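You operate a simulated robot arm through the tools that you are given. There is no shell and no other tool. Be economical: measure what you need, move in short steps, check, and stop when the job is done.

The job below is to be done with a simulated two-armed robot. You get a single attempt, and the scene is never put back.

JOB
On the drawer end of the steel bench, fold the cloth in half.

The check looks at the end state, three seconds after you hand in, the way a careful person would. Anything else that was tipped, shoved, dropped, spilled or broken makes it a failure. Flat cloth is picked up by pressing the open fingertips on it (5 to 10 N) and closing them slowly along it; thin cloth reads only 2 to 8 mm in the jaws.

ROBOT AND FRAMES
Two 7-joint arms with two-finger parallel grippers on one trunk, on a base that drives. Base frame: it is fixed to the floor where the robot stands at the start and does not move with it; the origin is under the middle of the robot, x ahead of it, y to its left, z up. Lengths are in m, angles in degrees, forces in N, time in s.
The left shoulder is at the start at [0.06, 0.189, 1.103], the right one opposite. Places, roughly: drawer end of the steel bench [0.5, 0, 0.8]. Payload 3.43 kg a hand.
The tool frame of a hand sits at the grasp point between the pads (the TCP): z along the fingers, y along the line on which they close. The tips reach 0.03 m beyond it. Largest opening 0.094 m; finger width 0.028, thickness 0.01; the body of the gripper, 0.05 by 0.096 m, starts 0.055 m behind the TCP.
Orientation is told as [roll, pitch, yaw] about the base's x, y, z axes, in that order, counted from this pose: with the fingers straight down and closing along the base's y, the tool's x points along the base's -x, its y along +y and its z along -z.

CONTROLS
- The arms move only by the tool send_rows. It takes "left_steps", "right_steps" or both (then of equal length, played together; a hand with none holds still); each is text: rows parted by semicolons, each of 7 numbers parted by spaces: the shift along the tool's x, y, z in m, then the turn, a rotation vector about the tool's x, y, z in degrees, then the finger opening in m, from 0 to 0.094. In form: x y z ax ay az grip; .... A call has 1 to 8 rows; each row shifts and turns the commanded pose from where the row before left it, along the tool's axes as they then stand. Rows are played at 5 a second. More than 0.05 m and 8.6 degrees between two rows, or a gripper value outside its range, and nothing of the call is played. Where a pose cannot be reached the arm comes as near as it can. A force on the tool above 40 N (or 10 N above the force at the start of the call, whichever is more), or a blocked arm, ends the call early, and 0.2 s more pass. The fingers move at their own pace (about 0.153 m/s each) and stop on an object; they squeeze with about 21 N. The grip force told is the motor's: it shows also when the fingers shut on nothing. Time passes only in rows, and 0.2 s behind the last, so rows that do not move let the fingers close. It gives the time, the measured TCP pose, the force on the tool (base axes), the opening and the grip force at its end, in the units of the frame above (readings bear some noise), with the torque about the TCP (base axes, N m) and any sound that the robot's microphone picked up, and new pictures: "pictures" is both (left out), scene, wrist or none (wrist: the cameras of the hands that moved).
- Cameras (640 x 400 px; columns grow to the right, rows downward): "scene" is now at [0.0034, 0.0131, 1.6382]; the picture's right is [0.22, -0.98, 0.00], its down [-0.86, -0.19, -0.47] and it looks along [0.46, 0.10, -0.88] (base axes); focal length 249 px, centre (320, 200). "left" rides on the left gripper at [0.076, -0.014, -0.102] in its tool frame; the picture's right is [0.18, 0.98, 0.00], its down [-0.75, 0.14, -0.64] and it looks along [-0.63, 0.12, 0.77] (tool axes); focal length 243 px, centre (320, 200). "right" rides on the right gripper at [0.076, 0.014, -0.103] in its tool frame; the picture's right is [-0.18, 0.98, 0.00], its down [-0.75, -0.14, -0.64] and it looks along [-0.63, -0.12, 0.77] (tool axes); focal length 243 px, centre (320, 200).
- lift_body(by): slides the trunk up (or, below 0, down) by that many m; the arms and the scene camera ride with it, the base frame stays. It gives what a move gives, with no picture.
- drive_base(legs): drives the robot by 1 to 6 legs, each [ahead, left, turn to the left] in m, m and degrees, along the robot's own axes; the way and the turn of a leg run together, so that a leg with both is an arc; at most 1.5 m and 180 degrees a leg. The arms and the cameras ride along, it lands a little off, and it stops where it bumps. It gives what a move gives, and a new picture of the scene camera.
- pan_tilt(pan, tilt): turns the head with the scene camera to pan (to the left, within 86 degrees either way) and tilt (down, from -29 to 69), counted from straight ahead of the robot. It gives what a move gives, and a new picture of the scene camera.
- measure_at(camera, pixels): for up to 12 pixels [column, row] of the newest picture of that camera ("zoom" is the newest enlarged one), the place [x, y, z] in the base frame of the surface seen there, good to about 0.003 m. The clock stands still meanwhile.
- zoom(camera, box): a new picture of the part [left, top, right, bottom] of that camera's present view, enlarged. The clock stands still meanwhile.
- finish_job(): hands the job in; it is judged then, once.

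Keep the steps short. Do not move on a guess: measure, check each grasp and each placing, and mend mistakes. In all there are 80 turns and 260 pictures (those below and enlarged ones count). Leave the grippers open and the arms clear of the work at the hand-in unless told otherwise, and finish with a single line.

The tools are called after "Request:" as a command line: name --argument value ..., lists and objects as JSON in quotes. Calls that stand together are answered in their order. send_rows: Moves the arms, as the interface text tells. Its arguments: {"type":"object","properties":{"left_steps":{"type":"string"},"right_steps":{"type":"string"},"pictures":{"type":"string","enum":["both","scene","wrist","none"]}},"required":[]} The other tools are called the same way: lift_body (by) slides the trunk up or down; drive_base (legs) drives the base; pan_tilt (pan, tilt) turns the head that bears the scene camera; measure_at (camera, pixels) gives the place of the surface under pixels of a picture; zoom (camera, box) takes an enlarged picture of a part of a camera's view; finish_job () hands the job in.

At the start:

```text
time_s: 0.0
left_position: [0.4018, 0.0926, 1.0145]
left_tcp_rot: [0.0, 0.0, 0.0]
left_ft_force: [0.5, 0.8, 0.3]
left_ft_torque: [-0.02, -0.04, 0.03]
left_opening: 0.094
left_finger_force: 0.1
right_position: [0.3516, -0.2171, 0.9583]
right_tcp_rot: [0.0, 0.0, 0.0]
right_ft_force: [0.3, 0.2, -0.7]
right_ft_torque: [-0.01, 0.0, -0.01]
right_opening: 0.0939
right_finger_force: 0.1
trunk travel left (down, up): [-0.775, 0.215]
robot x, y, heading: [0.0015, -0.0014, 0.1]
head pan, tilt: [12.7, 61.8]
```

scene: 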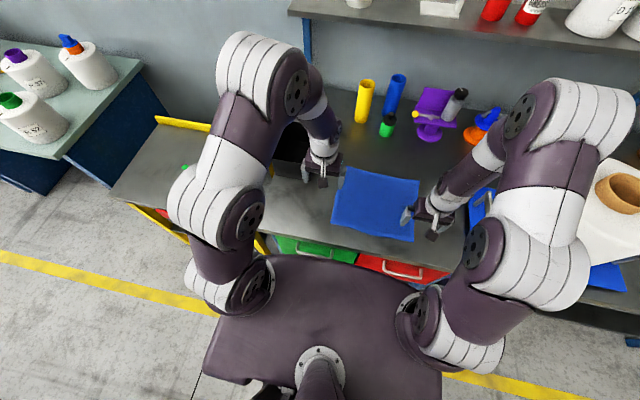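
right: 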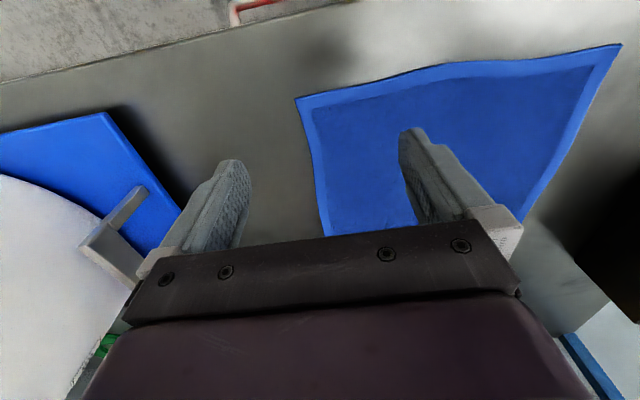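
left: 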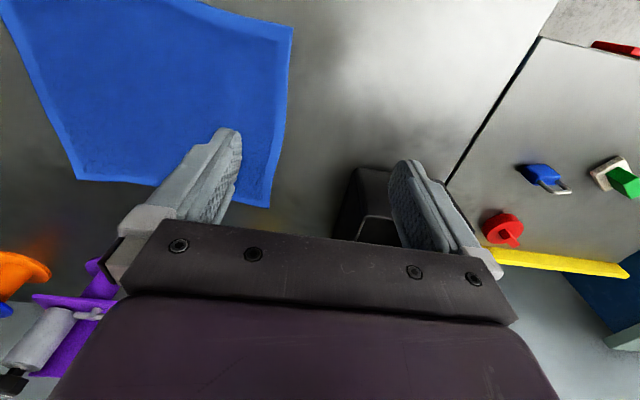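

I see the blue cloth around (375,205) in the scene picture, between both hands. I'll enlarge it and measure its corners.

Request:
zoom --camera "scene" --box '[280, 140, 480, 265]'

Request:
measure_at --camera "scene" --pixels '[[346, 168], [419, 181], [413, 241], [331, 228], [375, 205], [300, 200], [440, 245], [385, 172], [372, 235]]'

```text
3.20 times, centred on (380, 202) of scene
```

zoom: 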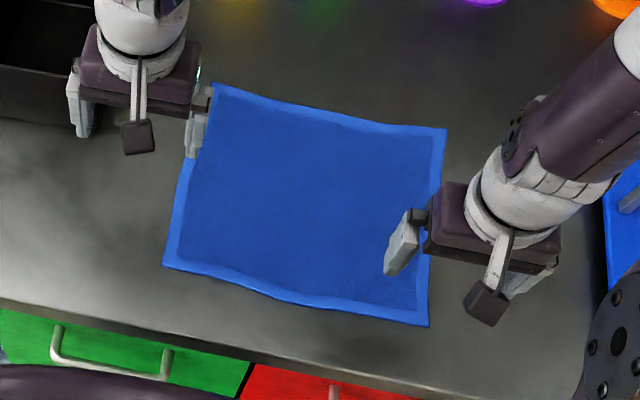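

```text
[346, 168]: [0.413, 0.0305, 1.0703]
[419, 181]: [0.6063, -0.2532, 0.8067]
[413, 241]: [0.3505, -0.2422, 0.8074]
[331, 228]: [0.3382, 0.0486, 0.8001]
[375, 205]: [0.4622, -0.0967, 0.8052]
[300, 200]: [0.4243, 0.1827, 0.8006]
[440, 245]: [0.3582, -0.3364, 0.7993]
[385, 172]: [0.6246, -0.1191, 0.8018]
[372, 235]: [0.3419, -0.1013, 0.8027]
```

Cloth corners in the enlarged picture: (215,86), (444,130), (427,324), (166,263). Measure them and points along the edges.

Request:
measure_at --camera "zoom" --pixels '[[217, 88], [443, 133], [426, 323], [167, 262], [340, 119], [300, 300], [437, 200], [177, 200], [310, 200], [440, 300], [120, 230], [330, 350]]'

```text
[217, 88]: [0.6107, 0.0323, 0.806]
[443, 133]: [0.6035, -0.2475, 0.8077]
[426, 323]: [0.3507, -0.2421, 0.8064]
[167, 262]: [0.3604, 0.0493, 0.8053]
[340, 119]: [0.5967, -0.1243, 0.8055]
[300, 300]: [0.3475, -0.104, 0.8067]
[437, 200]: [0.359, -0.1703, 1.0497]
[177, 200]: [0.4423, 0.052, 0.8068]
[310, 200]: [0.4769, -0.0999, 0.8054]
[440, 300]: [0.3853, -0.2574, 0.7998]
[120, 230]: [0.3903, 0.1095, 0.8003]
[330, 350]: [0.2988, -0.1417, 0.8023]
```

The cloth is about 0.25 m (x) by 0.28 m (y), top at 0.805 on a bench at 0.800. I plan to take the two far corners with both hands and lay them on the near corners. First check how near the objects behind and the robot's body are.

Request:
measure_at --camera "scene" --pixels '[[362, 120], [387, 134], [387, 122], [428, 140], [430, 122], [450, 112], [475, 138], [484, 120], [295, 165], [482, 205], [320, 262], [340, 240]]'

```text
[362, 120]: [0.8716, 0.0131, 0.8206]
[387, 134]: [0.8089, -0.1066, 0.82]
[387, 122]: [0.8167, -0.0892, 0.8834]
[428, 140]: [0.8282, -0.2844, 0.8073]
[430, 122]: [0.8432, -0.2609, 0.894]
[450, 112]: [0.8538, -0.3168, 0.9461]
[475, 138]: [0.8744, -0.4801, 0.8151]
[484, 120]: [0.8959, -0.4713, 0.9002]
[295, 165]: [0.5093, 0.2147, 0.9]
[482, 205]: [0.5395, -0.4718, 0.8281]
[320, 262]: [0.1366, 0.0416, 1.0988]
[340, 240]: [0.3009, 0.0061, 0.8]
```

The objects behind are at x ≥ 0.80, and a black bin (top about 0.90) is to the left. So the left hand goes right first, then both go out above the far corners at z ≈ 0.89.

Request:
send_rows --left_steps "-0.02 -0.04 0 0 0 0 0.045; -0.035 -0.043 0 0 0 0 0.045; -0.035 0 0.02 0 0 0 0.045; -0.035 0 0.035 0 0 0 0.045; -0.035 0 0.035 0 0 0 0.045; -0.035 0 0.035 0 0 0 0.045" --right_steps "-0.04 -0.001 0.01 0 0 0 0.045; -0.04 -0.001 0.01 0 0 0 0.045; -0.04 -0.001 0.012 0 0 0 0.045; -0.04 -0.001 0.012 0 0 0 0.045; -0.04 -0.002 0.012 0 0 0 0.045; -0.04 -0.002 0.012 0 0 0 0.045"

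```text
refused: row 2 steps farther than a row can; nothing moved
```

A row was too long; I'll shorten it.

Request:
send_rows --left_steps "-0.01 -0.042 0 0 0 0 0.045; -0.025 -0.041 0 0 0 0 0.045; -0.035 0 0.02 0 0 0 0.045; -0.035 0 0.033 0 0 0 0.045; -0.035 0 0.033 0 0 0 0.045; -0.035 0 0.033 0 0 0 0.045; -0.02 0 0.005 0 0 0 0.045" --right_steps "-0.035 -0.001 0.01 0 0 0 0.045; -0.035 -0.001 0.01 0 0 0 0.045; -0.035 -0.001 0.01 0 0 0 0.045; -0.035 -0.001 0.01 0 0 0 0.045; -0.035 -0.002 0.01 0 0 0 0.045; -0.035 -0.002 0.01 0 0 0 0.045; -0.03 0 0.008 0 0 0 0.045"

```text
time_s: 1.6
left_position: [0.5944, 0.0123, 0.8913]
left_tcp_rot: [0.0, 0.1, 0.0]
left_ft_force: [0.2, -0.8, 0.0]
left_ft_torque: [0.01, 0.01, -0.03]
left_opening: 0.0449
left_finger_force: 0.1
left hand out of reach, approached as far as the arm can: row 7
right_position: [0.5931, -0.2274, 0.8899]
right_tcp_rot: [-0.1, 0.1, 0.1]
right_ft_force: [0.2, 0.4, 0.1]
right_ft_torque: [0.01, 0.02, -0.03]
right_opening: 0.045
right_finger_force: 0.1
trunk travel left (down, up): [-0.775, 0.215]
robot x, y, heading: [-0.0009, 0.0008, 0.1]
head pan, tilt: [12.7, 61.8]
```

scene: 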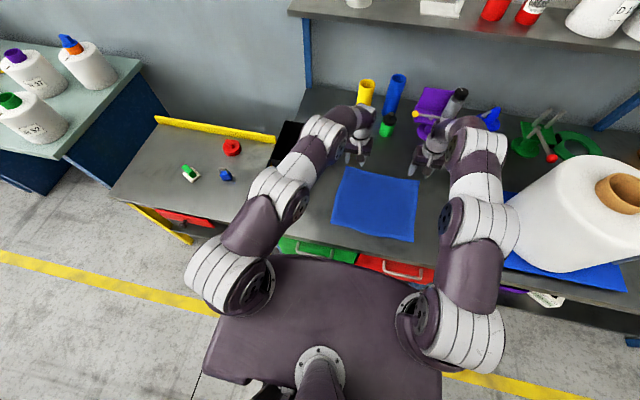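
right: 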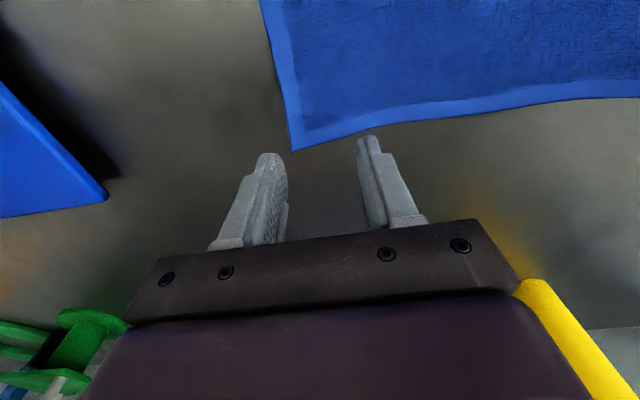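
left: 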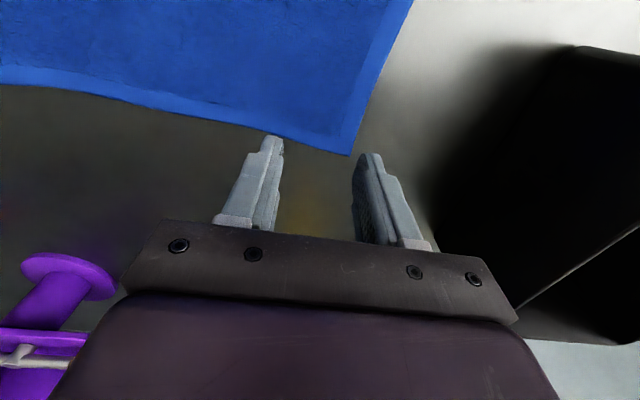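

The left hand is at its reach limit. I'll measure the far corners precisely from the wrist cameras: left picture corner near (351,155), right picture corner near (293,150).

Request:
measure_at --camera "left" --pixels '[[350, 153], [340, 145], [300, 138], [200, 112], [355, 130], [320, 120]]'

Request:
measure_at --camera "right" --pixels '[[294, 149], [305, 138], [340, 133], [400, 119], [500, 102], [320, 110]]'

Request:
measure_at --camera "scene" --pixels '[[343, 240], [338, 247], [310, 242], [375, 255], [420, 250], [347, 168], [419, 181], [413, 241], [331, 222]]'

Request:
zoom --camera "scene" --box '[270, 210, 470, 335]'

```text
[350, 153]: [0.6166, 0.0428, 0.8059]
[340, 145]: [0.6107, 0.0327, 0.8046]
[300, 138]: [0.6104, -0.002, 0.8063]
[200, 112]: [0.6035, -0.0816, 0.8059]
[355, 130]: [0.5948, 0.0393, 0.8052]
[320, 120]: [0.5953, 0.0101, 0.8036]
```

```text
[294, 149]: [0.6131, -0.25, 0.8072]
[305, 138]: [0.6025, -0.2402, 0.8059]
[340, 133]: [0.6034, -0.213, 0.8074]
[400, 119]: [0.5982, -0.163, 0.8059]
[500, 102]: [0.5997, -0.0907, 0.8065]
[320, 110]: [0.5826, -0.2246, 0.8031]
```

```text
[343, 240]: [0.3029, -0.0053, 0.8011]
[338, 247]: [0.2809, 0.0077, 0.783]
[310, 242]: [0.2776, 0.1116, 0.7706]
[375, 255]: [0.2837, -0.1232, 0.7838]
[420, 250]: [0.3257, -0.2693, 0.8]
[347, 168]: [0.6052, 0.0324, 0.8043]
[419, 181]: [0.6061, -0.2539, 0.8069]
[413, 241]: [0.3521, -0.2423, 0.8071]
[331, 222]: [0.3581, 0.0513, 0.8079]
```

```text
3.20 times, centred on (370, 272) of scene
```

zoom: 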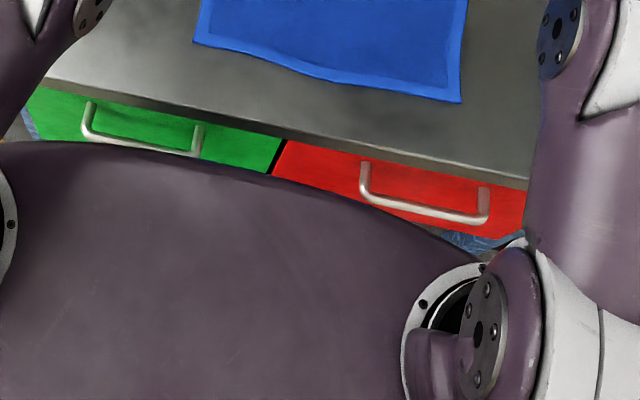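

Corners: A (far left) ≈ (0.614, 0.041), B (far right) ≈ (0.610, −0.251). Drawer handles stick out toward the robot, so I won't drive ahead. The fingers (28 mm wide) still cover the edge at x ≈ 0.594. I'll narrow the opening to 0.03, shift the right hand 1 cm inward, and lower both to just above the cloth.

Request:
send_rows --left_steps "0 0 0.02 0 0 0 0.03; 0 0.001 0.02 0 0 0 0.03; 0 0 0.007 0 0 0 0.03" --right_steps "0 0.01 0.02 0 0 0 0.03; 0.002 0 0.02 0 0 0 0.03; 0 0 0.006 0 0 0 0.03" --pictures "wrist"

```text
time_s: 2.4
left_position: [0.5927, 0.0135, 0.8446]
left_tcp_rot: [0.0, -0.1, 0.0]
left_ft_force: [0.2, -0.2, 0.2]
left_ft_torque: [0.02, -0.02, 0.02]
left_opening: 0.0298
left_finger_force: 0.0
right_position: [0.589, -0.2144, 0.8443]
right_tcp_rot: [0.0, 0.0, -0.1]
right_ft_force: [0.6, -0.5, -0.2]
right_ft_torque: [-0.01, 0.0, -0.02]
right_opening: 0.0299
right_finger_force: 0.0
trunk travel left (down, up): [-0.775, 0.215]
robot x, y, heading: [0.0034, -0.0029, -0.1]
head pan, tilt: [12.7, 61.8]
```

right: 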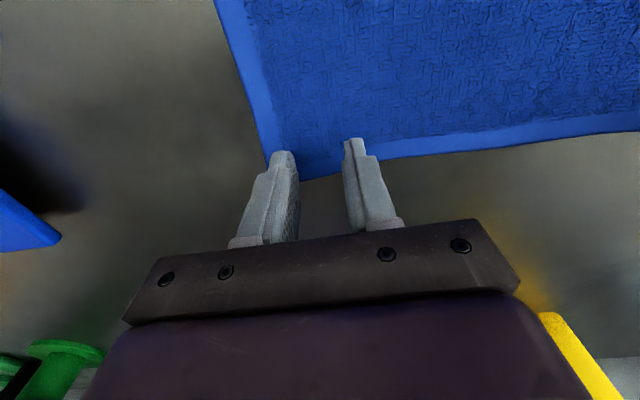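
left: 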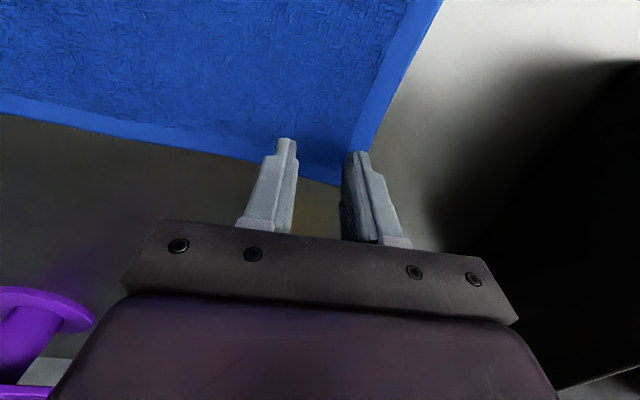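

Tips are about 9 mm above the cloth. Look closely at the fingertips against the edges before pressing.

Request:
zoom --camera "left" --box '[230, 90, 430, 215]'

Request:
zoom --camera "right" --box '[220, 90, 420, 215]'

Request:
measure_at --camera "left" --pixels '[[337, 180], [310, 172], [365, 150], [250, 157]]'

Request:
measure_at --camera "right" --pixels '[[310, 176], [330, 172], [264, 142], [400, 155]]'

```text
3.20 times, centred on (330, 152) of left
```

zoom: 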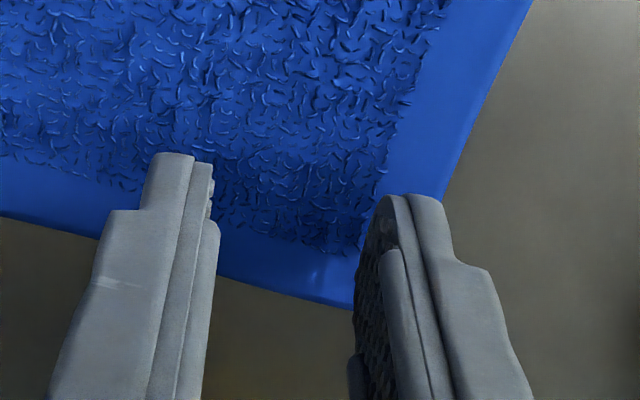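

```text
3.20 times, centred on (320, 152) of right
```

zoom: 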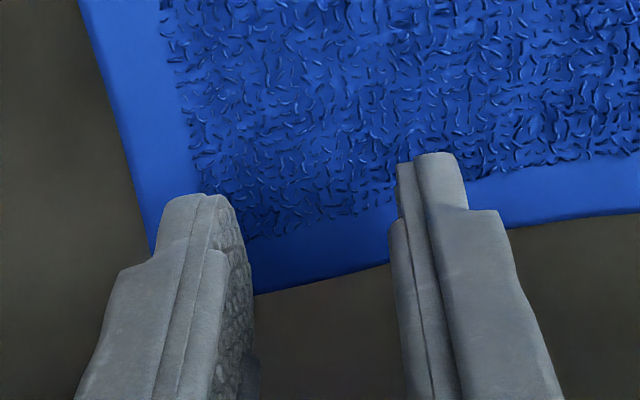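

```text
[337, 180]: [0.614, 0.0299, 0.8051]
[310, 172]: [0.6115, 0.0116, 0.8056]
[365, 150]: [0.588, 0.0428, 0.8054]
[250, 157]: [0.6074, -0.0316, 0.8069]
```

```text
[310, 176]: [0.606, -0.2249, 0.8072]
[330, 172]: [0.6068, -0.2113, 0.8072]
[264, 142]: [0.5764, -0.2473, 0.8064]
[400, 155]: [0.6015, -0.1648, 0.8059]
```

Both fingers of each hand stand over the corners. Now lower in small steps to contact.

Request:
send_rows --left_steps "0 0 0.004 0 0 0 0.03; 0 0 0.003 0 0 0 0.03; 0 0 0.002 0 0 0 0.03; 0 0 0.001 0 0 0 0.03; 0 0 0 0 0 0 0.03" --right_steps "0 0 0.004 0 0 0 0.03; 0 0 0.003 0 0 0 0.03; 0 0 0.002 0 0 0 0.03; 0 0 0.001 0 0 0 0.03; 0 0 0 0 0 0 0.03" --pictures "none"

```text
time_s: 3.6
left_position: [0.5924, 0.0136, 0.8344]
left_tcp_rot: [0.0, -0.1, 0.0]
left_ft_force: [0.3, 0.9, 1.6]
left_ft_torque: [0.01, -0.02, 0.0]
left_opening: 0.0302
left_finger_force: 0.1
right_position: [0.5884, -0.2152, 0.8344]
right_tcp_rot: [0.0, 0.0, 0.0]
right_ft_force: [0.6, -0.3, 4.3]
right_ft_torque: [-0.05, -0.03, 0.01]
right_opening: 0.0298
right_finger_force: 0.1
trunk travel left (down, up): [-0.775, 0.215]
robot x, y, heading: [0.0017, 0.0032, 0.0]
head pan, tilt: [12.7, 61.8]
```

Contact begins (1.6 N left, 4.3 N right). Press slightly more.

Request:
send_rows --left_steps "0 0 0.001 0 0 0 0.03; 0 0 0.001 0 0 0 0.03; 0 0 0 0 0 0 0.03" --right_steps "0 0 0.001 0 0 0 0.03; 0 0 0 0 0 0 0.03; 0 0 0 0 0 0 0.03" --pictures "none"

```text
time_s: 4.4
left_position: [0.5924, 0.0121, 0.8334]
left_tcp_rot: [-0.1, -0.2, 0.0]
left_ft_force: [2.5, -0.6, 7.1]
left_ft_torque: [0.01, -0.05, -0.01]
left_opening: 0.0299
left_finger_force: 0.0
right_position: [0.5889, -0.2157, 0.8337]
right_tcp_rot: [0.1, -0.1, 0.0]
right_ft_force: [1.6, 0.6, 6.3]
right_ft_torque: [-0.03, -0.03, 0.02]
right_opening: 0.03
right_finger_force: 0.1
trunk travel left (down, up): [-0.775, 0.215]
robot x, y, heading: [0.0012, -0.0016, 0.0]
head pan, tilt: [12.7, 61.8]
```

Now 7.1 N and 6.3 N: right for pinching. Close both slowly along the cloth.

Request:
send_rows --left_steps "0 0 0 0 0 0 0.025; 0 0 0 0 0 0 0.02; 0 0 0 0 0 0 0.015; 0 0 0 0 0 0 0.01; 0 0 0 0 0 0 0.006; 0 0 0 0 0 0 0.002; 0 0 0 0 0 0 0; 0 0 0 0 0 0 0" --right_steps "0 0 0 0 0 0 0.025; 0 0 0 0 0 0 0.02; 0 0 0 0 0 0 0.015; 0 0 0 0 0 0 0.01; 0 0 0 0 0 0 0.006; 0 0 0 0 0 0 0.002; 0 0 0 0 0 0 0; 0 0 0 0 0 0 0" --pictures "wrist"

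```text
time_s: 6.2
left_position: [0.592, 0.0132, 0.8339]
left_tcp_rot: [-0.1, -0.3, 0.0]
left_ft_force: [-0.2, -16.0, 6.7]
left_ft_torque: [-0.49, 0.0, 0.02]
left_opening: 0.0042
left_finger_force: 21.0
right_position: [0.5873, -0.2157, 0.8346]
right_tcp_rot: [0.0, -0.1, -0.1]
right_ft_force: [0.3, 16.0, 6.6]
right_ft_torque: [0.5, -0.02, -0.03]
right_opening: 0.0044
right_finger_force: 21.1
trunk travel left (down, up): [-0.775, 0.215]
robot x, y, heading: [-0.0009, 0.0004, -0.1]
head pan, tilt: [12.7, 61.8]
```

right: 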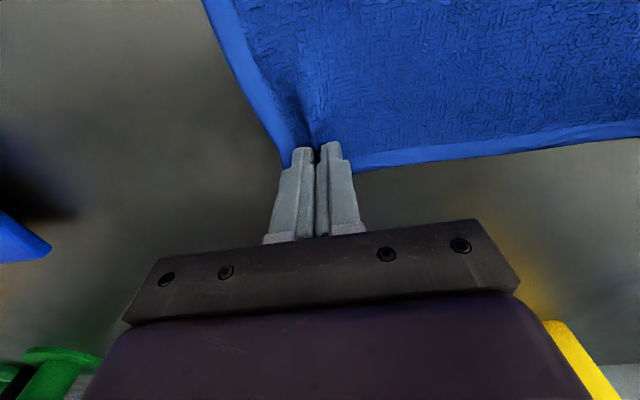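
left: 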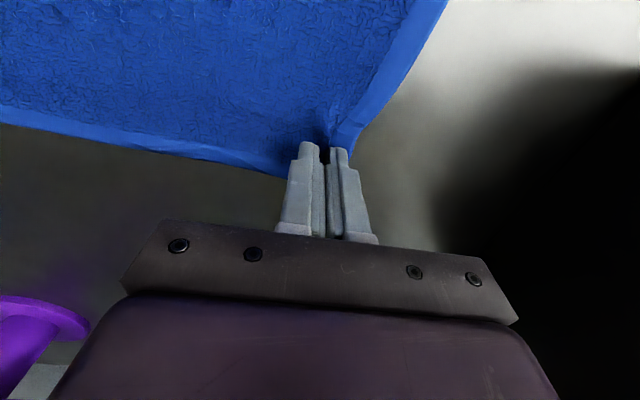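

Both jaws read about 4 mm with 21 N: cloth is held. The 16 N sideways pull means the edge is stretched between the hands, so I'll ease each hand inward and lift 3 cm, then check.

Request:
send_rows --left_steps "0 -0.003 -0.003 0 0 0 0; 0.002 -0.003 -0.007 0 0 0 0; 0.003 -0.002 -0.01 0 0 0 0; 0.003 0 -0.01 0 0 0 0; 0 0 0 0 0 0 0" --right_steps "0 0.003 -0.003 0 0 0 0; 0.002 0.003 -0.007 0 0 0 0; 0.003 0.002 -0.01 0 0 0 0; 0.003 0 -0.01 0 0 0 0; 0 0 0 0 0 0 0"

```text
time_s: 7.4
left_position: [0.5858, 0.0044, 0.8618]
left_tcp_rot: [0.0, 0.0, 0.0]
left_ft_force: [-0.7, -0.2, 0.0]
left_ft_torque: [0.0, 0.0, 0.0]
left_opening: 0.0039
left_finger_force: 20.9
right_position: [0.5814, -0.2081, 0.8626]
right_tcp_rot: [0.1, 0.0, 0.0]
right_ft_force: [-0.5, -0.5, -0.9]
right_ft_torque: [0.01, -0.01, 0.0]
right_opening: 0.0041
right_finger_force: 21.0
trunk travel left (down, up): [-0.775, 0.215]
robot x, y, heading: [-0.0031, 0.0006, -0.2]
head pan, tilt: [12.7, 61.8]
```

scene: 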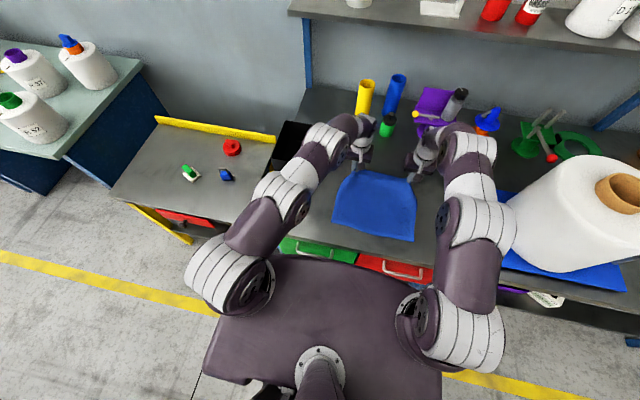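
right: 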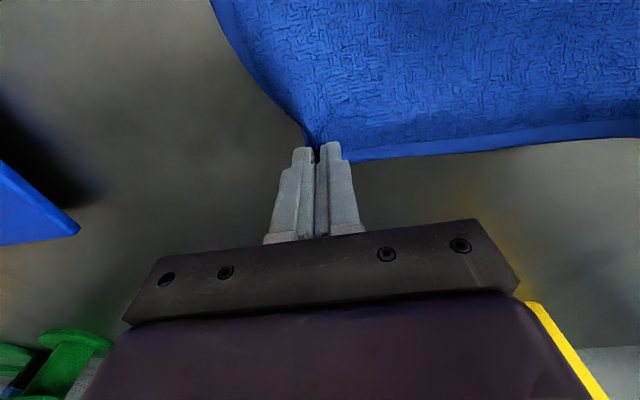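
left: 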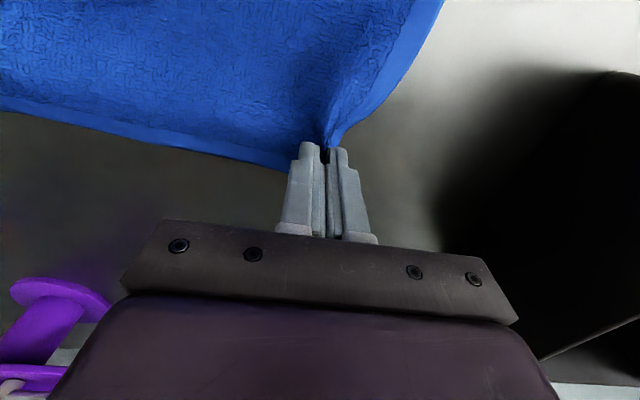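

Both corners are lifted and held, with forces near zero. Now carry them in an arc toward the robot, staying just inside the fold radius, with a 9 mm shift left so the folded edge lines up with the near edge.

Request:
send_rows --left_steps "0.01 0 -0.015 0 0 0 0; 0.01 0.001 -0.015 0 0 0 0; 0.012 0.001 -0.01 0 0 0 0; 0.013 0.001 -0.01 0 0 0 0; 0.015 0.001 -0.007 0 0 0 0; 0.015 0.001 -0.006 0 0 0 0; 0.015 0.001 -0.003 0 0 0 0; 0.015 0.001 -0.002 0 0 0 0" --right_steps "0.01 0 -0.015 0 0 0 0; 0.01 0.001 -0.015 0 0 0 0; 0.012 0.001 -0.01 0 0 0 0; 0.013 0.001 -0.01 0 0 0 0; 0.015 0.001 -0.007 0 0 0 0; 0.015 0.001 -0.006 0 0 0 0; 0.015 0.001 -0.003 0 0 0 0; 0.015 0.001 -0.002 0 0 0 0"

```text
time_s: 9.2
left_position: [0.4803, 0.0111, 0.9318]
left_tcp_rot: [0.0, 0.0, 0.0]
left_ft_force: [-0.2, 0.3, -0.3]
left_ft_torque: [0.01, 0.02, -0.01]
left_opening: 0.0037
left_finger_force: 21.3
right_position: [0.4748, -0.1996, 0.9312]
right_tcp_rot: [0.0, -0.2, -0.1]
right_ft_force: [1.0, 0.9, 1.7]
right_ft_torque: [-0.04, 0.0, -0.01]
right_opening: 0.0037
right_finger_force: 20.7
trunk travel left (down, up): [-0.775, 0.215]
robot x, y, heading: [0.0023, -0.0039, 0.1]
head pan, tilt: [12.7, 61.8]
```

scene: 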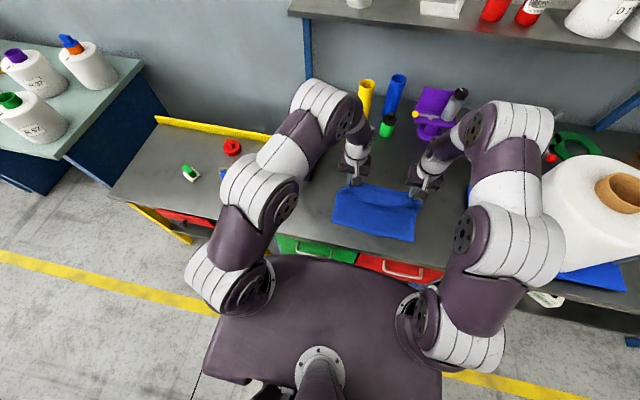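
right: 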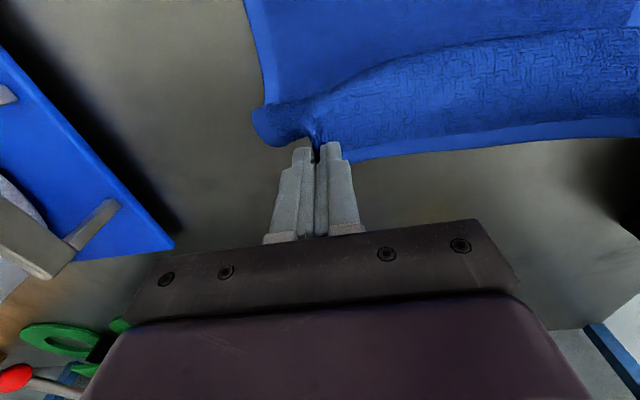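
left: 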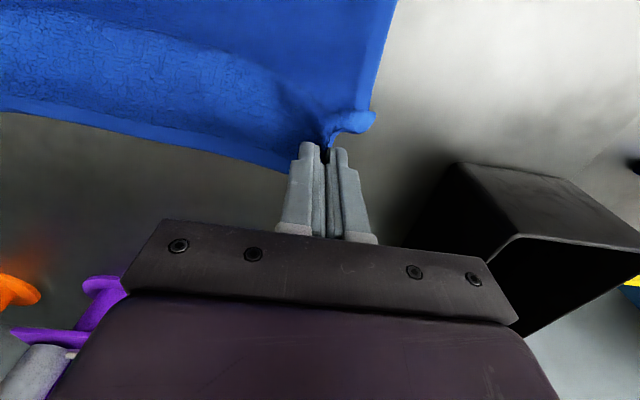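

The fold is at mid-arc and the cloth is not dragged (near edge still in place). Continue the arc down toward the near edge, stopping about 25 mm above it.

Request:
send_rows --left_steps "0.015 0 0.001 0 0 0 0; 0.015 0.001 0.004 0 0 0 0; 0.015 0 0.008 0 0 0 0; 0.015 0.001 0.01 0 0 0 0; 0.014 0 0.012 0 0 0 0; 0.012 0 0.014 0 0 0 0; 0.01 0 0.014 0 0 0 0; 0 0 0 0 0 0 0" --right_steps "0.015 0 0.001 0 0 0 0; 0.015 0 0.004 0 0 0 0; 0.015 0 0.008 0 0 0 0; 0.015 0 0.01 0 0 0 0; 0.014 0 0.012 0 0 0 0; 0.012 0 0.014 0 0 0 0; 0.011 0 0.014 0 0 0 0; 0 0 0 0 0 0 0"

```text
time_s: 11.0
left_position: [0.3852, 0.0132, 0.8675]
left_tcp_rot: [0.0, 0.1, 0.1]
left_ft_force: [-0.4, 0.5, 0.6]
left_ft_torque: [0.02, -0.01, -0.01]
left_opening: 0.0039
left_finger_force: 20.8
right_position: [0.3784, -0.1998, 0.8679]
right_tcp_rot: [0.0, 0.0, 0.0]
right_ft_force: [0.3, -0.3, 0.7]
right_ft_torque: [-0.03, 0.0, 0.01]
right_opening: 0.0038
right_finger_force: 20.6
trunk travel left (down, up): [-0.775, 0.215]
robot x, y, heading: [-0.0, -0.0017, 0.1]
head pan, tilt: [12.7, 61.8]
```

scene: 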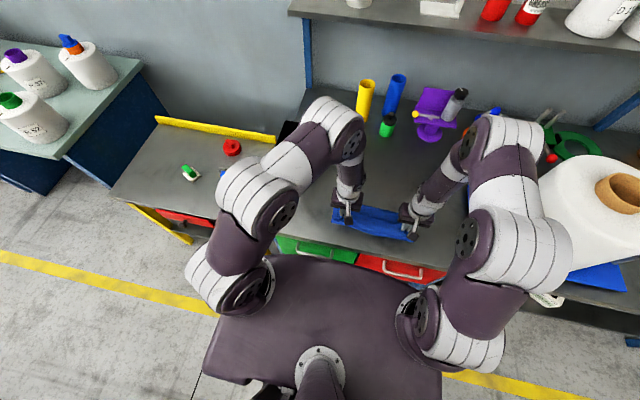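
right: 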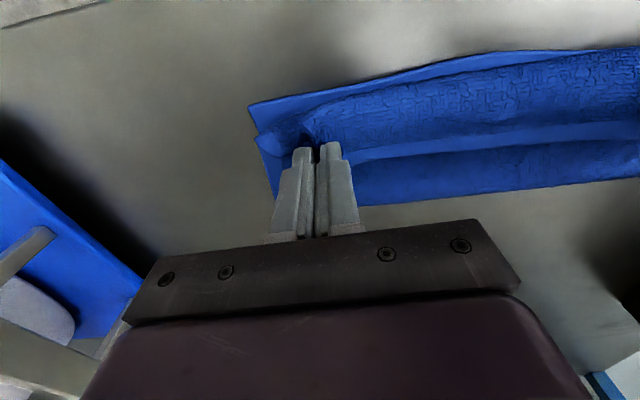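
left: 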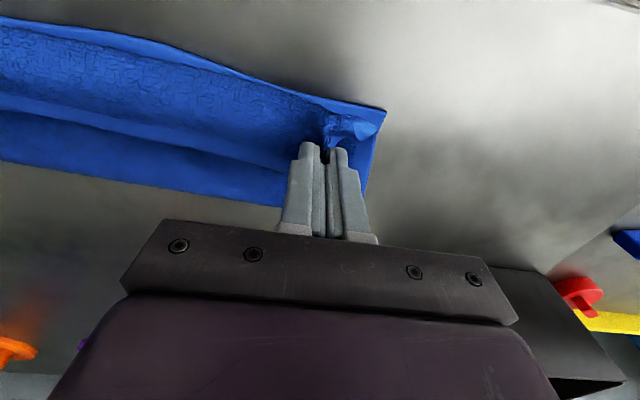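

The fold is forming, but the held hem still faces away from the robot because the hands have not turned, so the upper layer bulges. I'll tilt both hands so that the fingertips point back toward the robot (turn about tool y), which turns the hem downward, and check reach.

Request:
send_rows --left_steps "0 0 0 0 8 0 0; 0 0 0 0 8 0 0; 0 0 0 0 8 0 0; 0 0 0 0 8 0 0; 0 0 0 0 8 0 0; 0 0 0 0 0 0 0" --right_steps "0 0 0 0 8 0 0; 0 0 0 0 8 0 0; 0 0 0 0 8 0 0; 0 0 0 0 8 0 0; 0 0 0 0 8 0 0; 0 0 0 0 0 0 0"

```text
time_s: 12.4
left_position: [0.3789, 0.0144, 0.865]
left_tcp_rot: [0.1, 30.2, 0.0]
left_ft_force: [0.3, -0.1, -0.5]
left_ft_torque: [-0.02, -0.06, -0.01]
left_opening: 0.0035
left_finger_force: 20.7
left hand out of reach, approached as far as the arm can: row 4, 5
right_position: [0.3658, -0.1999, 0.8649]
right_tcp_rot: [0.0, 36.6, 0.0]
right_ft_force: [0.6, 0.3, 0.4]
right_ft_torque: [-0.01, -0.01, 0.04]
right_opening: 0.0041
right_finger_force: 21.5
right hand out of reach, approached as far as the arm can: row 5
trunk travel left (down, up): [-0.775, 0.215]
robot x, y, heading: [0.0002, -0.0014, 0.0]
head pan, tilt: [12.7, 61.8]
```

scene: 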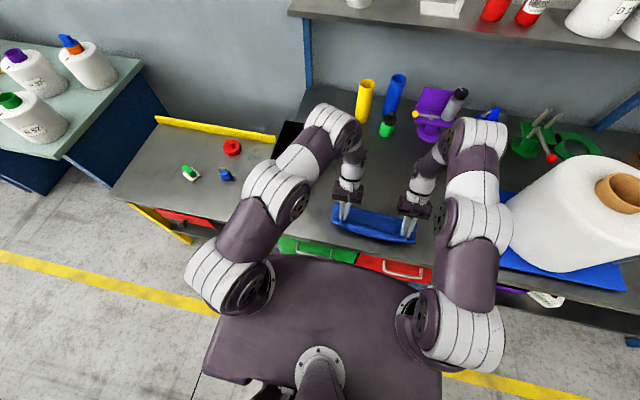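
right: 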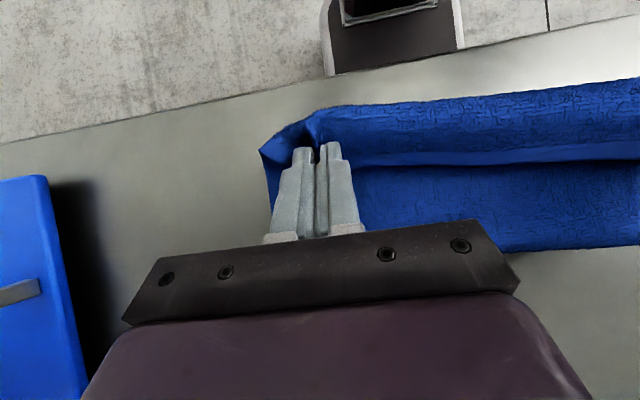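
left: 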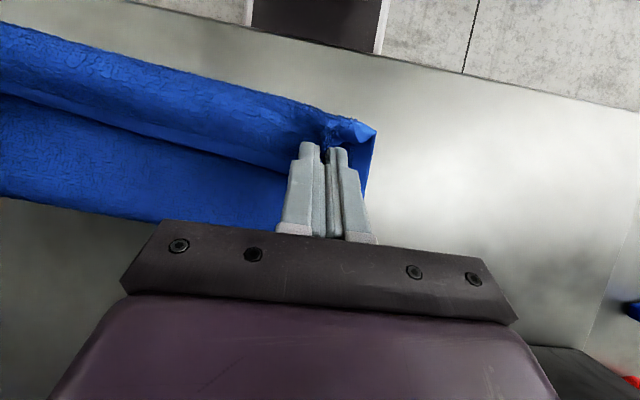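

I'll measure the shape: far fold line, the flat part, the roll and its hem.

Request:
zoom --camera "scene" --box '[300, 160, 460, 260]'

Request:
measure_at --camera "right" --pixels '[[500, 245], [500, 235], [500, 200], [500, 170], [500, 158], [500, 140], [500, 115], [500, 98], [400, 245], [400, 110]]'

Request:
measure_at --camera "left" --pixels '[[150, 215], [150, 200], [150, 160], [150, 130], [150, 110], [150, 80], [150, 65], [370, 160], [370, 135]]'

```text
4.00 times, centred on (380, 210) of scene
```

zoom: 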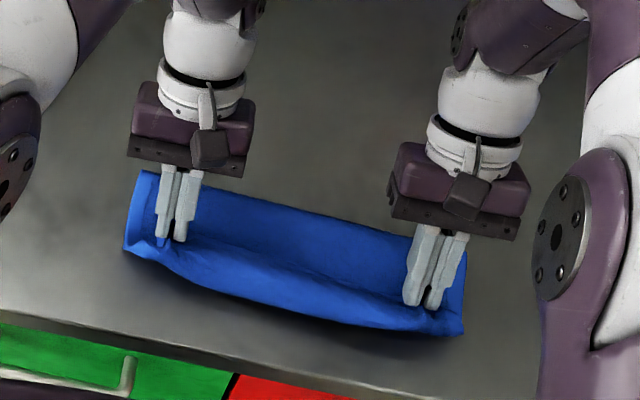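

```text
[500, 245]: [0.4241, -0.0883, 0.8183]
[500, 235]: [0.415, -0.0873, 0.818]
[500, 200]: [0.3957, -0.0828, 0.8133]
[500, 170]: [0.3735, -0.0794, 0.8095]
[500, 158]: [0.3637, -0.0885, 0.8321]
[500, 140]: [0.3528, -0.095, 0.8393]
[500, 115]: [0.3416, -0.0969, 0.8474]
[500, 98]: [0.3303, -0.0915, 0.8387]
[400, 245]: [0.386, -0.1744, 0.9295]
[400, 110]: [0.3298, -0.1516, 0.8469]
```

```text
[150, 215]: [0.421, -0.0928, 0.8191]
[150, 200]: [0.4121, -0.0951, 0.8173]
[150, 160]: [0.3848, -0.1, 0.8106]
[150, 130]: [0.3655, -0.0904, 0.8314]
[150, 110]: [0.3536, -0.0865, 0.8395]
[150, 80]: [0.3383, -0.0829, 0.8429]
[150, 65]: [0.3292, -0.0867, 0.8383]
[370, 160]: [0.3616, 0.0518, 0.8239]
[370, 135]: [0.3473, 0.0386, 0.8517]
```

The fold line has crept to x ≈ 0.43 and the hem is rolled over; it should be at about 0.48. Tilting doesn't help, so I'll turn the hands upright, raise and go back over the fold line so the lower layer lies flat again.

Request:
send_rows --left_steps "0 0 0 0 -8 0 0; 0 0 0 0 -8 0 0; 0 0 0 0 -8 0 0; 0 0 0 0 -8 0 0; 0 0 0 0 -8 0 0; -0.02 0 -0.025 0 0 0 0; -0.025 0 -0.025 0 0 0 0; -0.025 0 -0.015 0 0 0 0" --right_steps "0 0 0 0 -8 0 0; 0 0 0 0 -8 0 0; 0 0 0 0 -8 0 0; 0 0 0 0 -8 0 0; 0 0 0 0 -8 0 0; -0.02 0 -0.025 0 0 0 0; -0.025 0 -0.025 0 0 0 0; -0.025 0 -0.015 0 0 0 0" --pictures "none"

Request:
send_rows --left_steps "-0.02 0 -0.005 0 0 0 0; -0.02 0 -0.003 0 0 0 0; -0.02 0 0 0 0 0 0; 0 0 0 0 0 0 0" --right_steps "-0.02 0 -0.005 0 0 0 0; -0.02 0 -0.003 0 0 0 0; -0.02 0 0 0 0 0 0; 0 0 0 0 0 0 0"

```text
time_s: 14.2
left_position: [0.4368, 0.0143, 0.9421]
left_tcp_rot: [0.1, -9.8, 0.0]
left_ft_force: [0.4, -0.5, 0.1]
left_ft_torque: [0.02, -0.01, 0.01]
left_opening: 0.0037
left_finger_force: 20.8
right_position: [0.4328, -0.2007, 0.9343]
right_tcp_rot: [0.0, -3.3, 0.0]
right_ft_force: [-0.2, 0.7, 0.1]
right_ft_torque: [0.0, 0.01, 0.04]
right_opening: 0.0039
right_finger_force: 20.7
trunk travel left (down, up): [-0.775, 0.215]
robot x, y, heading: [-0.0017, 0.0, -0.0]
head pan, tilt: [12.7, 61.8]
```

```text
time_s: 15.2
left_position: [0.4957, 0.0145, 0.9609]
left_tcp_rot: [0.0, -9.9, 0.1]
left_ft_force: [0.9, -0.7, 0.1]
left_ft_torque: [0.02, 0.03, -0.01]
left_opening: 0.0037
left_finger_force: 21.0
right_position: [0.4925, -0.2001, 0.9457]
right_tcp_rot: [0.0, -3.5, 0.0]
right_ft_force: [-0.4, 1.1, -0.5]
right_ft_torque: [-0.05, 0.0, 0.01]
right_opening: 0.0041
right_finger_force: 21.4
trunk travel left (down, up): [-0.775, 0.215]
robot x, y, heading: [0.0038, -0.0029, 0.1]
head pan, tilt: [12.7, 61.8]
```

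scene: 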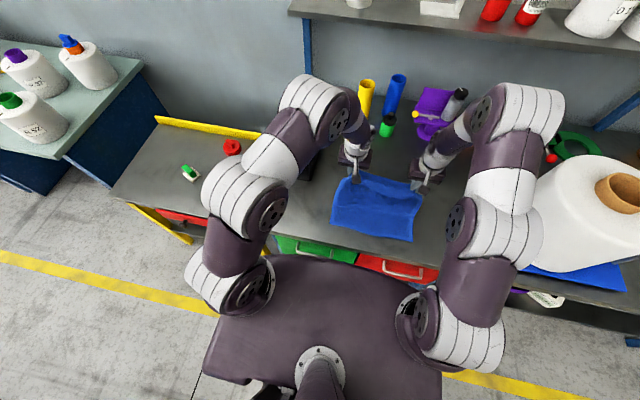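
right: 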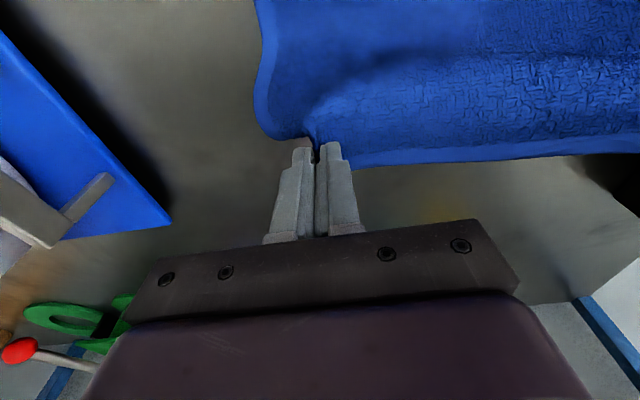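
left: 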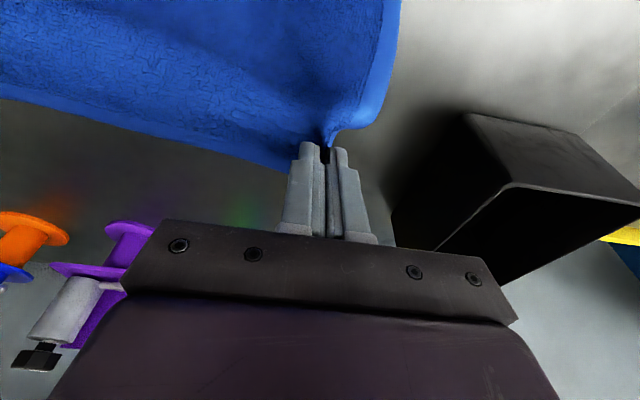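

Left is tilted −9.9°, right −3.4° now; I'll correct both to upright and check where the near edge and the lower layer lie.

Request:
send_rows --left_steps "0 0 0.008 0 5 0 0; 0 0 0.007 0 4.9 0 0; 0 0 0 0 0 0 0" --right_steps "0 0 0 0 3.4 0 0; 0 0 0 0 0 0 0; 0 0 0 0 0 0 0" --pictures "scene"

Request:
zoom --camera "scene" --box '[300, 160, 460, 260]'

```text
time_s: 16.0
left_position: [0.4972, 0.0137, 0.9453]
left_tcp_rot: [-0.1, 0.1, 0.0]
left_ft_force: [0.2, 0.1, -0.6]
left_ft_torque: [0.01, 0.01, 0.02]
left_opening: 0.0037
left_finger_force: 20.7
right_position: [0.4909, -0.2008, 0.9466]
right_tcp_rot: [0.0, -0.1, 0.0]
right_ft_force: [-0.7, 0.6, 0.4]
right_ft_torque: [-0.05, 0.01, 0.04]
right_opening: 0.004
right_finger_force: 21.2
trunk travel left (down, up): [-0.775, 0.215]
robot x, y, heading: [0.001, -0.0008, 0.1]
head pan, tilt: [12.7, 61.8]
```

scene: 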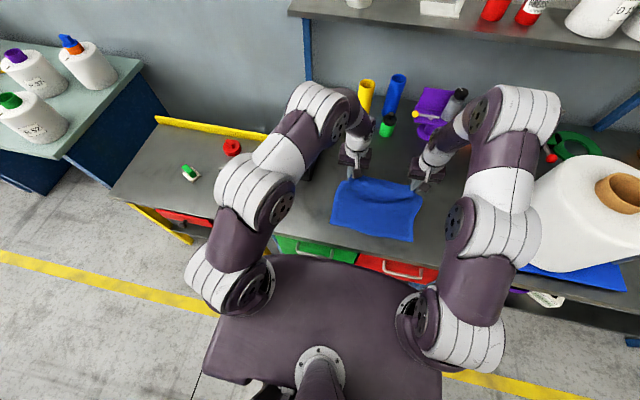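

```text
4.00 times, centred on (380, 210) of scene
```

zoom: 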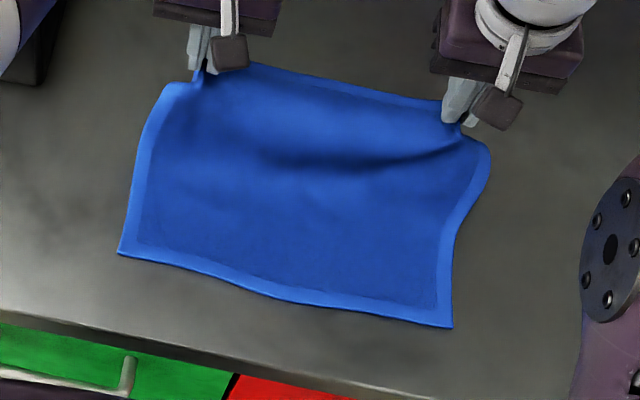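

The near edge is back in place at its first position and the lower layer is flat. Now swing the hem down again, this time keeping the upper layer just taut about the fold line x ≈ 0.48 (hands ending near x ≈ 0.39), stopping above the table.

Request:
send_rows --left_steps "0.015 0 0.006 0 0 0 0; 0.015 0 0.006 0 0 0 0; 0.023 0 0.013 0 0 0 0; 0.021 0 0.016 0 0 0 0; 0.0155 0 0.021 0 0 0 0; 0.0105 0 0.024 0 0 0 0; 0 0 0 0 0 0 0" --right_steps "0.015 0 0.006 0 0 0 0; 0.015 0 0.006 0 0 0 0; 0.023 0 0.013 0 0 0 0; 0.021 0 0.016 0 0 0 0; 0.0155 0 0.021 0 0 0 0; 0.0105 0 0.024 0 0 0 0; 0 0 0 0 0 0 0"

Request:
zoom --camera "scene" --box '[300, 160, 460, 260]'

```text
time_s: 17.6
left_position: [0.397, 0.0162, 0.86]
left_tcp_rot: [0.0, -0.1, 0.0]
left_ft_force: [0.0, -1.0, -1.3]
left_ft_torque: [-0.01, -0.01, 0.01]
left_opening: 0.004
left_finger_force: 21.1
right_position: [0.3917, -0.2007, 0.86]
right_tcp_rot: [0.0, -0.1, 0.0]
right_ft_force: [-0.5, -0.2, 0.0]
right_ft_torque: [0.02, -0.03, 0.01]
right_opening: 0.004
right_finger_force: 20.5
trunk travel left (down, up): [-0.775, 0.215]
robot x, y, heading: [-0.003, -0.0005, -0.0]
head pan, tilt: [12.7, 61.8]
```

scene: 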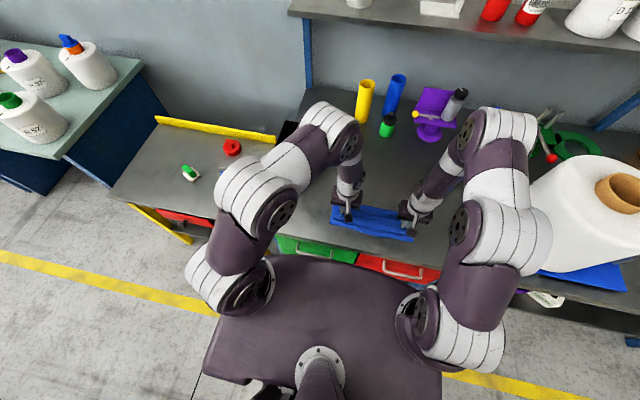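
right: 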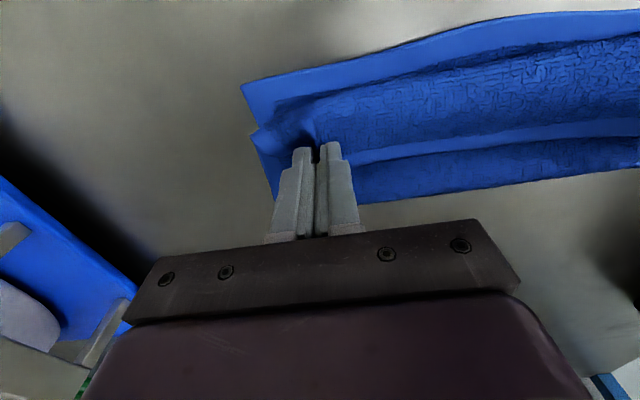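
left: 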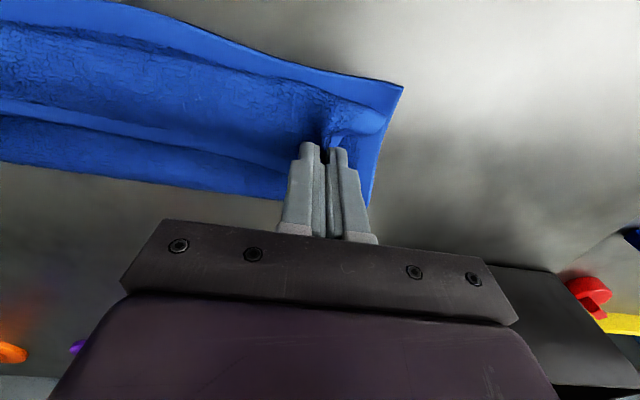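

```text
4.00 times, centred on (380, 210) of scene
```

zoom: 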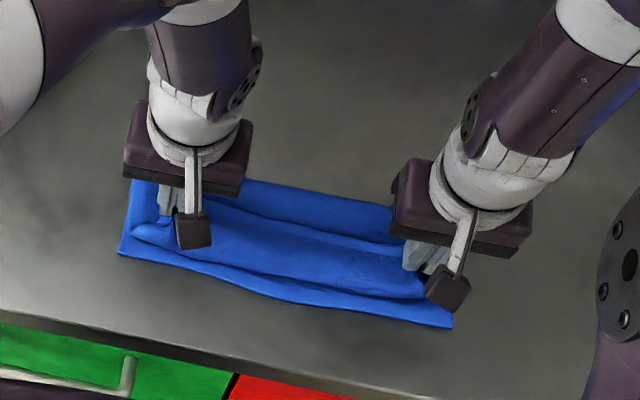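

Better: the near edge lies where it was, the hem curls on top. Measure the fold line and the hem.

Request:
measure_at --camera "right" --pixels '[[500, 183], [500, 170], [500, 145], [500, 128], [500, 100], [500, 60], [500, 35], [245, 90], [272, 193], [370, 198]]'

Request:
measure_at --camera "left" --pixels '[[150, 175], [150, 145], [150, 120], [150, 70], [150, 35], [402, 90], [370, 203], [270, 193]]'

```text
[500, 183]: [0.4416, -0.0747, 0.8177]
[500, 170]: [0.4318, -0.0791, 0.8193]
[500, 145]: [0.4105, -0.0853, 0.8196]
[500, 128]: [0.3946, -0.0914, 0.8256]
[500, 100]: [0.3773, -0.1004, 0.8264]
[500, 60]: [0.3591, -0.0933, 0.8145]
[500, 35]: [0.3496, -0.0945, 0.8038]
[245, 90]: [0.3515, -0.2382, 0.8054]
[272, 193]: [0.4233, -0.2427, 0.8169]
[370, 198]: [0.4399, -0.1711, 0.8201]
```

```text
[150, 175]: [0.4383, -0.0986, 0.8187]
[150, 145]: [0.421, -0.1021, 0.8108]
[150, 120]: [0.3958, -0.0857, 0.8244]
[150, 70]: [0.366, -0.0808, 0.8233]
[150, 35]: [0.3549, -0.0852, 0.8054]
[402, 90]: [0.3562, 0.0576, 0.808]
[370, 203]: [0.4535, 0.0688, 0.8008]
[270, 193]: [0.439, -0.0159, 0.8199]
```

The fold line is near 0.447 and the hem is curled back on top. I'll set it down, open, and look; then I can regrasp the hem in the other sense.

Request:
send_rows --left_steps "0 0 0.007 0 0 0 0; 0 0 0 0 0 0 0.01; 0 0 0 0 0 0 0.02; 0 0 0 0 0 0 0.03; 0 0 0 0 0 0 0.03; -0.01 0 -0.02 0 0 0 0.03; -0.02 0 -0.04 0 0 0 0.03; -0.02 0 -0.04 0 0 0 0.03" --right_steps "0 0 0.007 0 0 0 0; 0 0 0 0 0 0 0.01; 0 0 0 0 0 0 0.02; 0 0 0 0 0 0 0.03; 0 0 0 0 0 0 0.03; -0.01 0 -0.02 0 0 0 0.03; -0.02 0 -0.04 0 0 0 0.03; -0.02 0 -0.04 0 0 0 0.03"

Request:
zoom --camera "scene" --box '[300, 160, 460, 260]'

```text
time_s: 19.4
left_position: [0.4477, 0.0141, 0.9522]
left_tcp_rot: [0.0, 0.0, 0.0]
left_ft_force: [0.2, -0.6, 0.1]
left_ft_torque: [-0.02, -0.01, -0.02]
left_opening: 0.0297
left_finger_force: 0.1
right_position: [0.4406, -0.1999, 0.9535]
right_tcp_rot: [0.0, -0.1, 0.0]
right_ft_force: [0.1, -0.3, 1.3]
right_ft_torque: [0.02, -0.01, 0.0]
right_opening: 0.03
right_finger_force: 0.1
trunk travel left (down, up): [-0.775, 0.215]
robot x, y, heading: [-0.0015, 0.0023, -0.2]
head pan, tilt: [12.7, 61.8]
```

scene: 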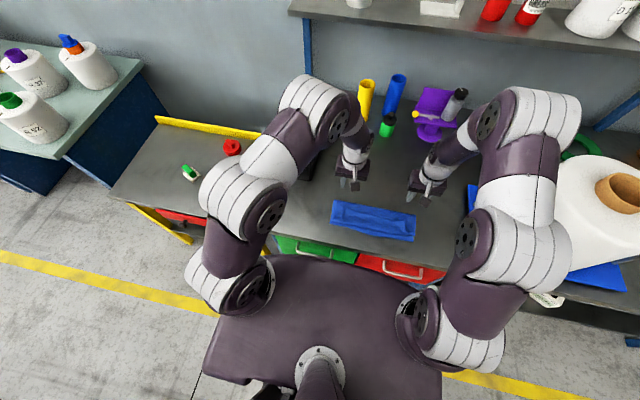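
right: 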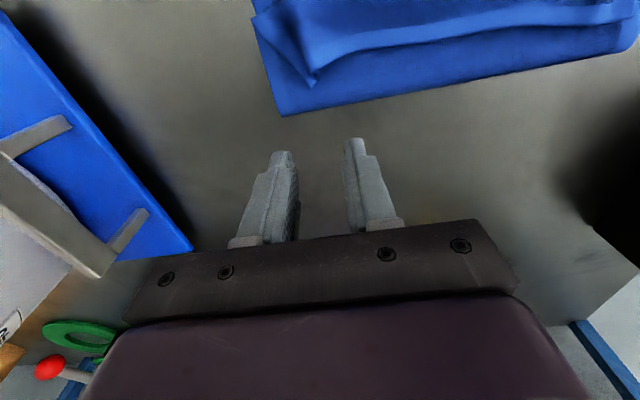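
left: 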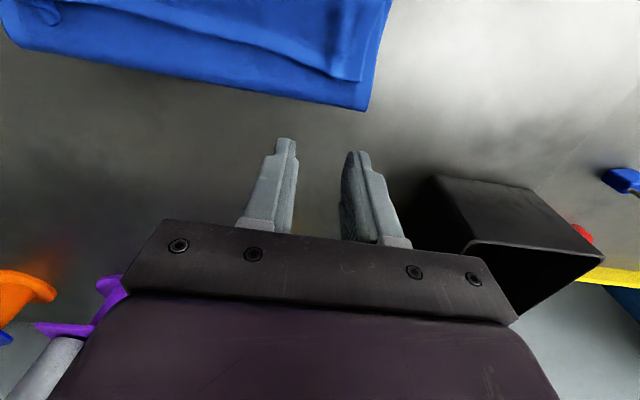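

```text
4.00 times, centred on (380, 210) of scene
```

zoom: 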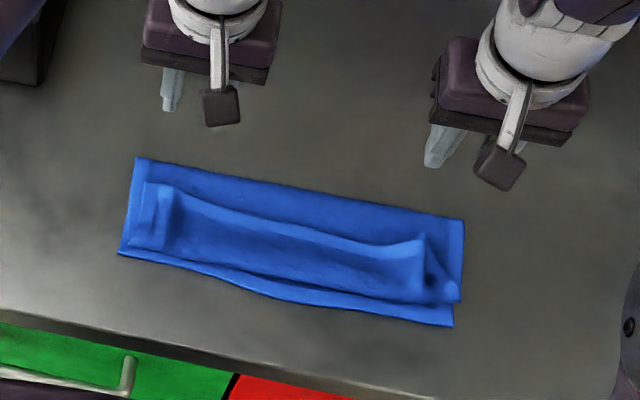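

A clear Z-fold: lower layer, upper layer with the far fold, and the hem strip curled on top. Measure it.

Request:
measure_at --camera "zoom" --pixels '[[138, 160], [461, 224], [290, 193], [150, 186], [195, 200], [300, 228], [415, 245], [455, 295], [250, 270], [300, 250], [130, 230], [440, 225]]'

```text
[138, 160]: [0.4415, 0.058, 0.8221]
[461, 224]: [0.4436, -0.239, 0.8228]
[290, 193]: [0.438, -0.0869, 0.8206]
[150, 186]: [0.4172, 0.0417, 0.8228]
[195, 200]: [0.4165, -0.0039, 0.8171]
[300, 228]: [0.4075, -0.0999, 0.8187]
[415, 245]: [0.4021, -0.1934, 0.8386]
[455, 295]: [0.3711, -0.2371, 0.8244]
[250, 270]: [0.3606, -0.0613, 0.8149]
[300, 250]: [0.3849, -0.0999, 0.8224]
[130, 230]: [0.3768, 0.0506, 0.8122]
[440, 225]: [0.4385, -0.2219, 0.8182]
```

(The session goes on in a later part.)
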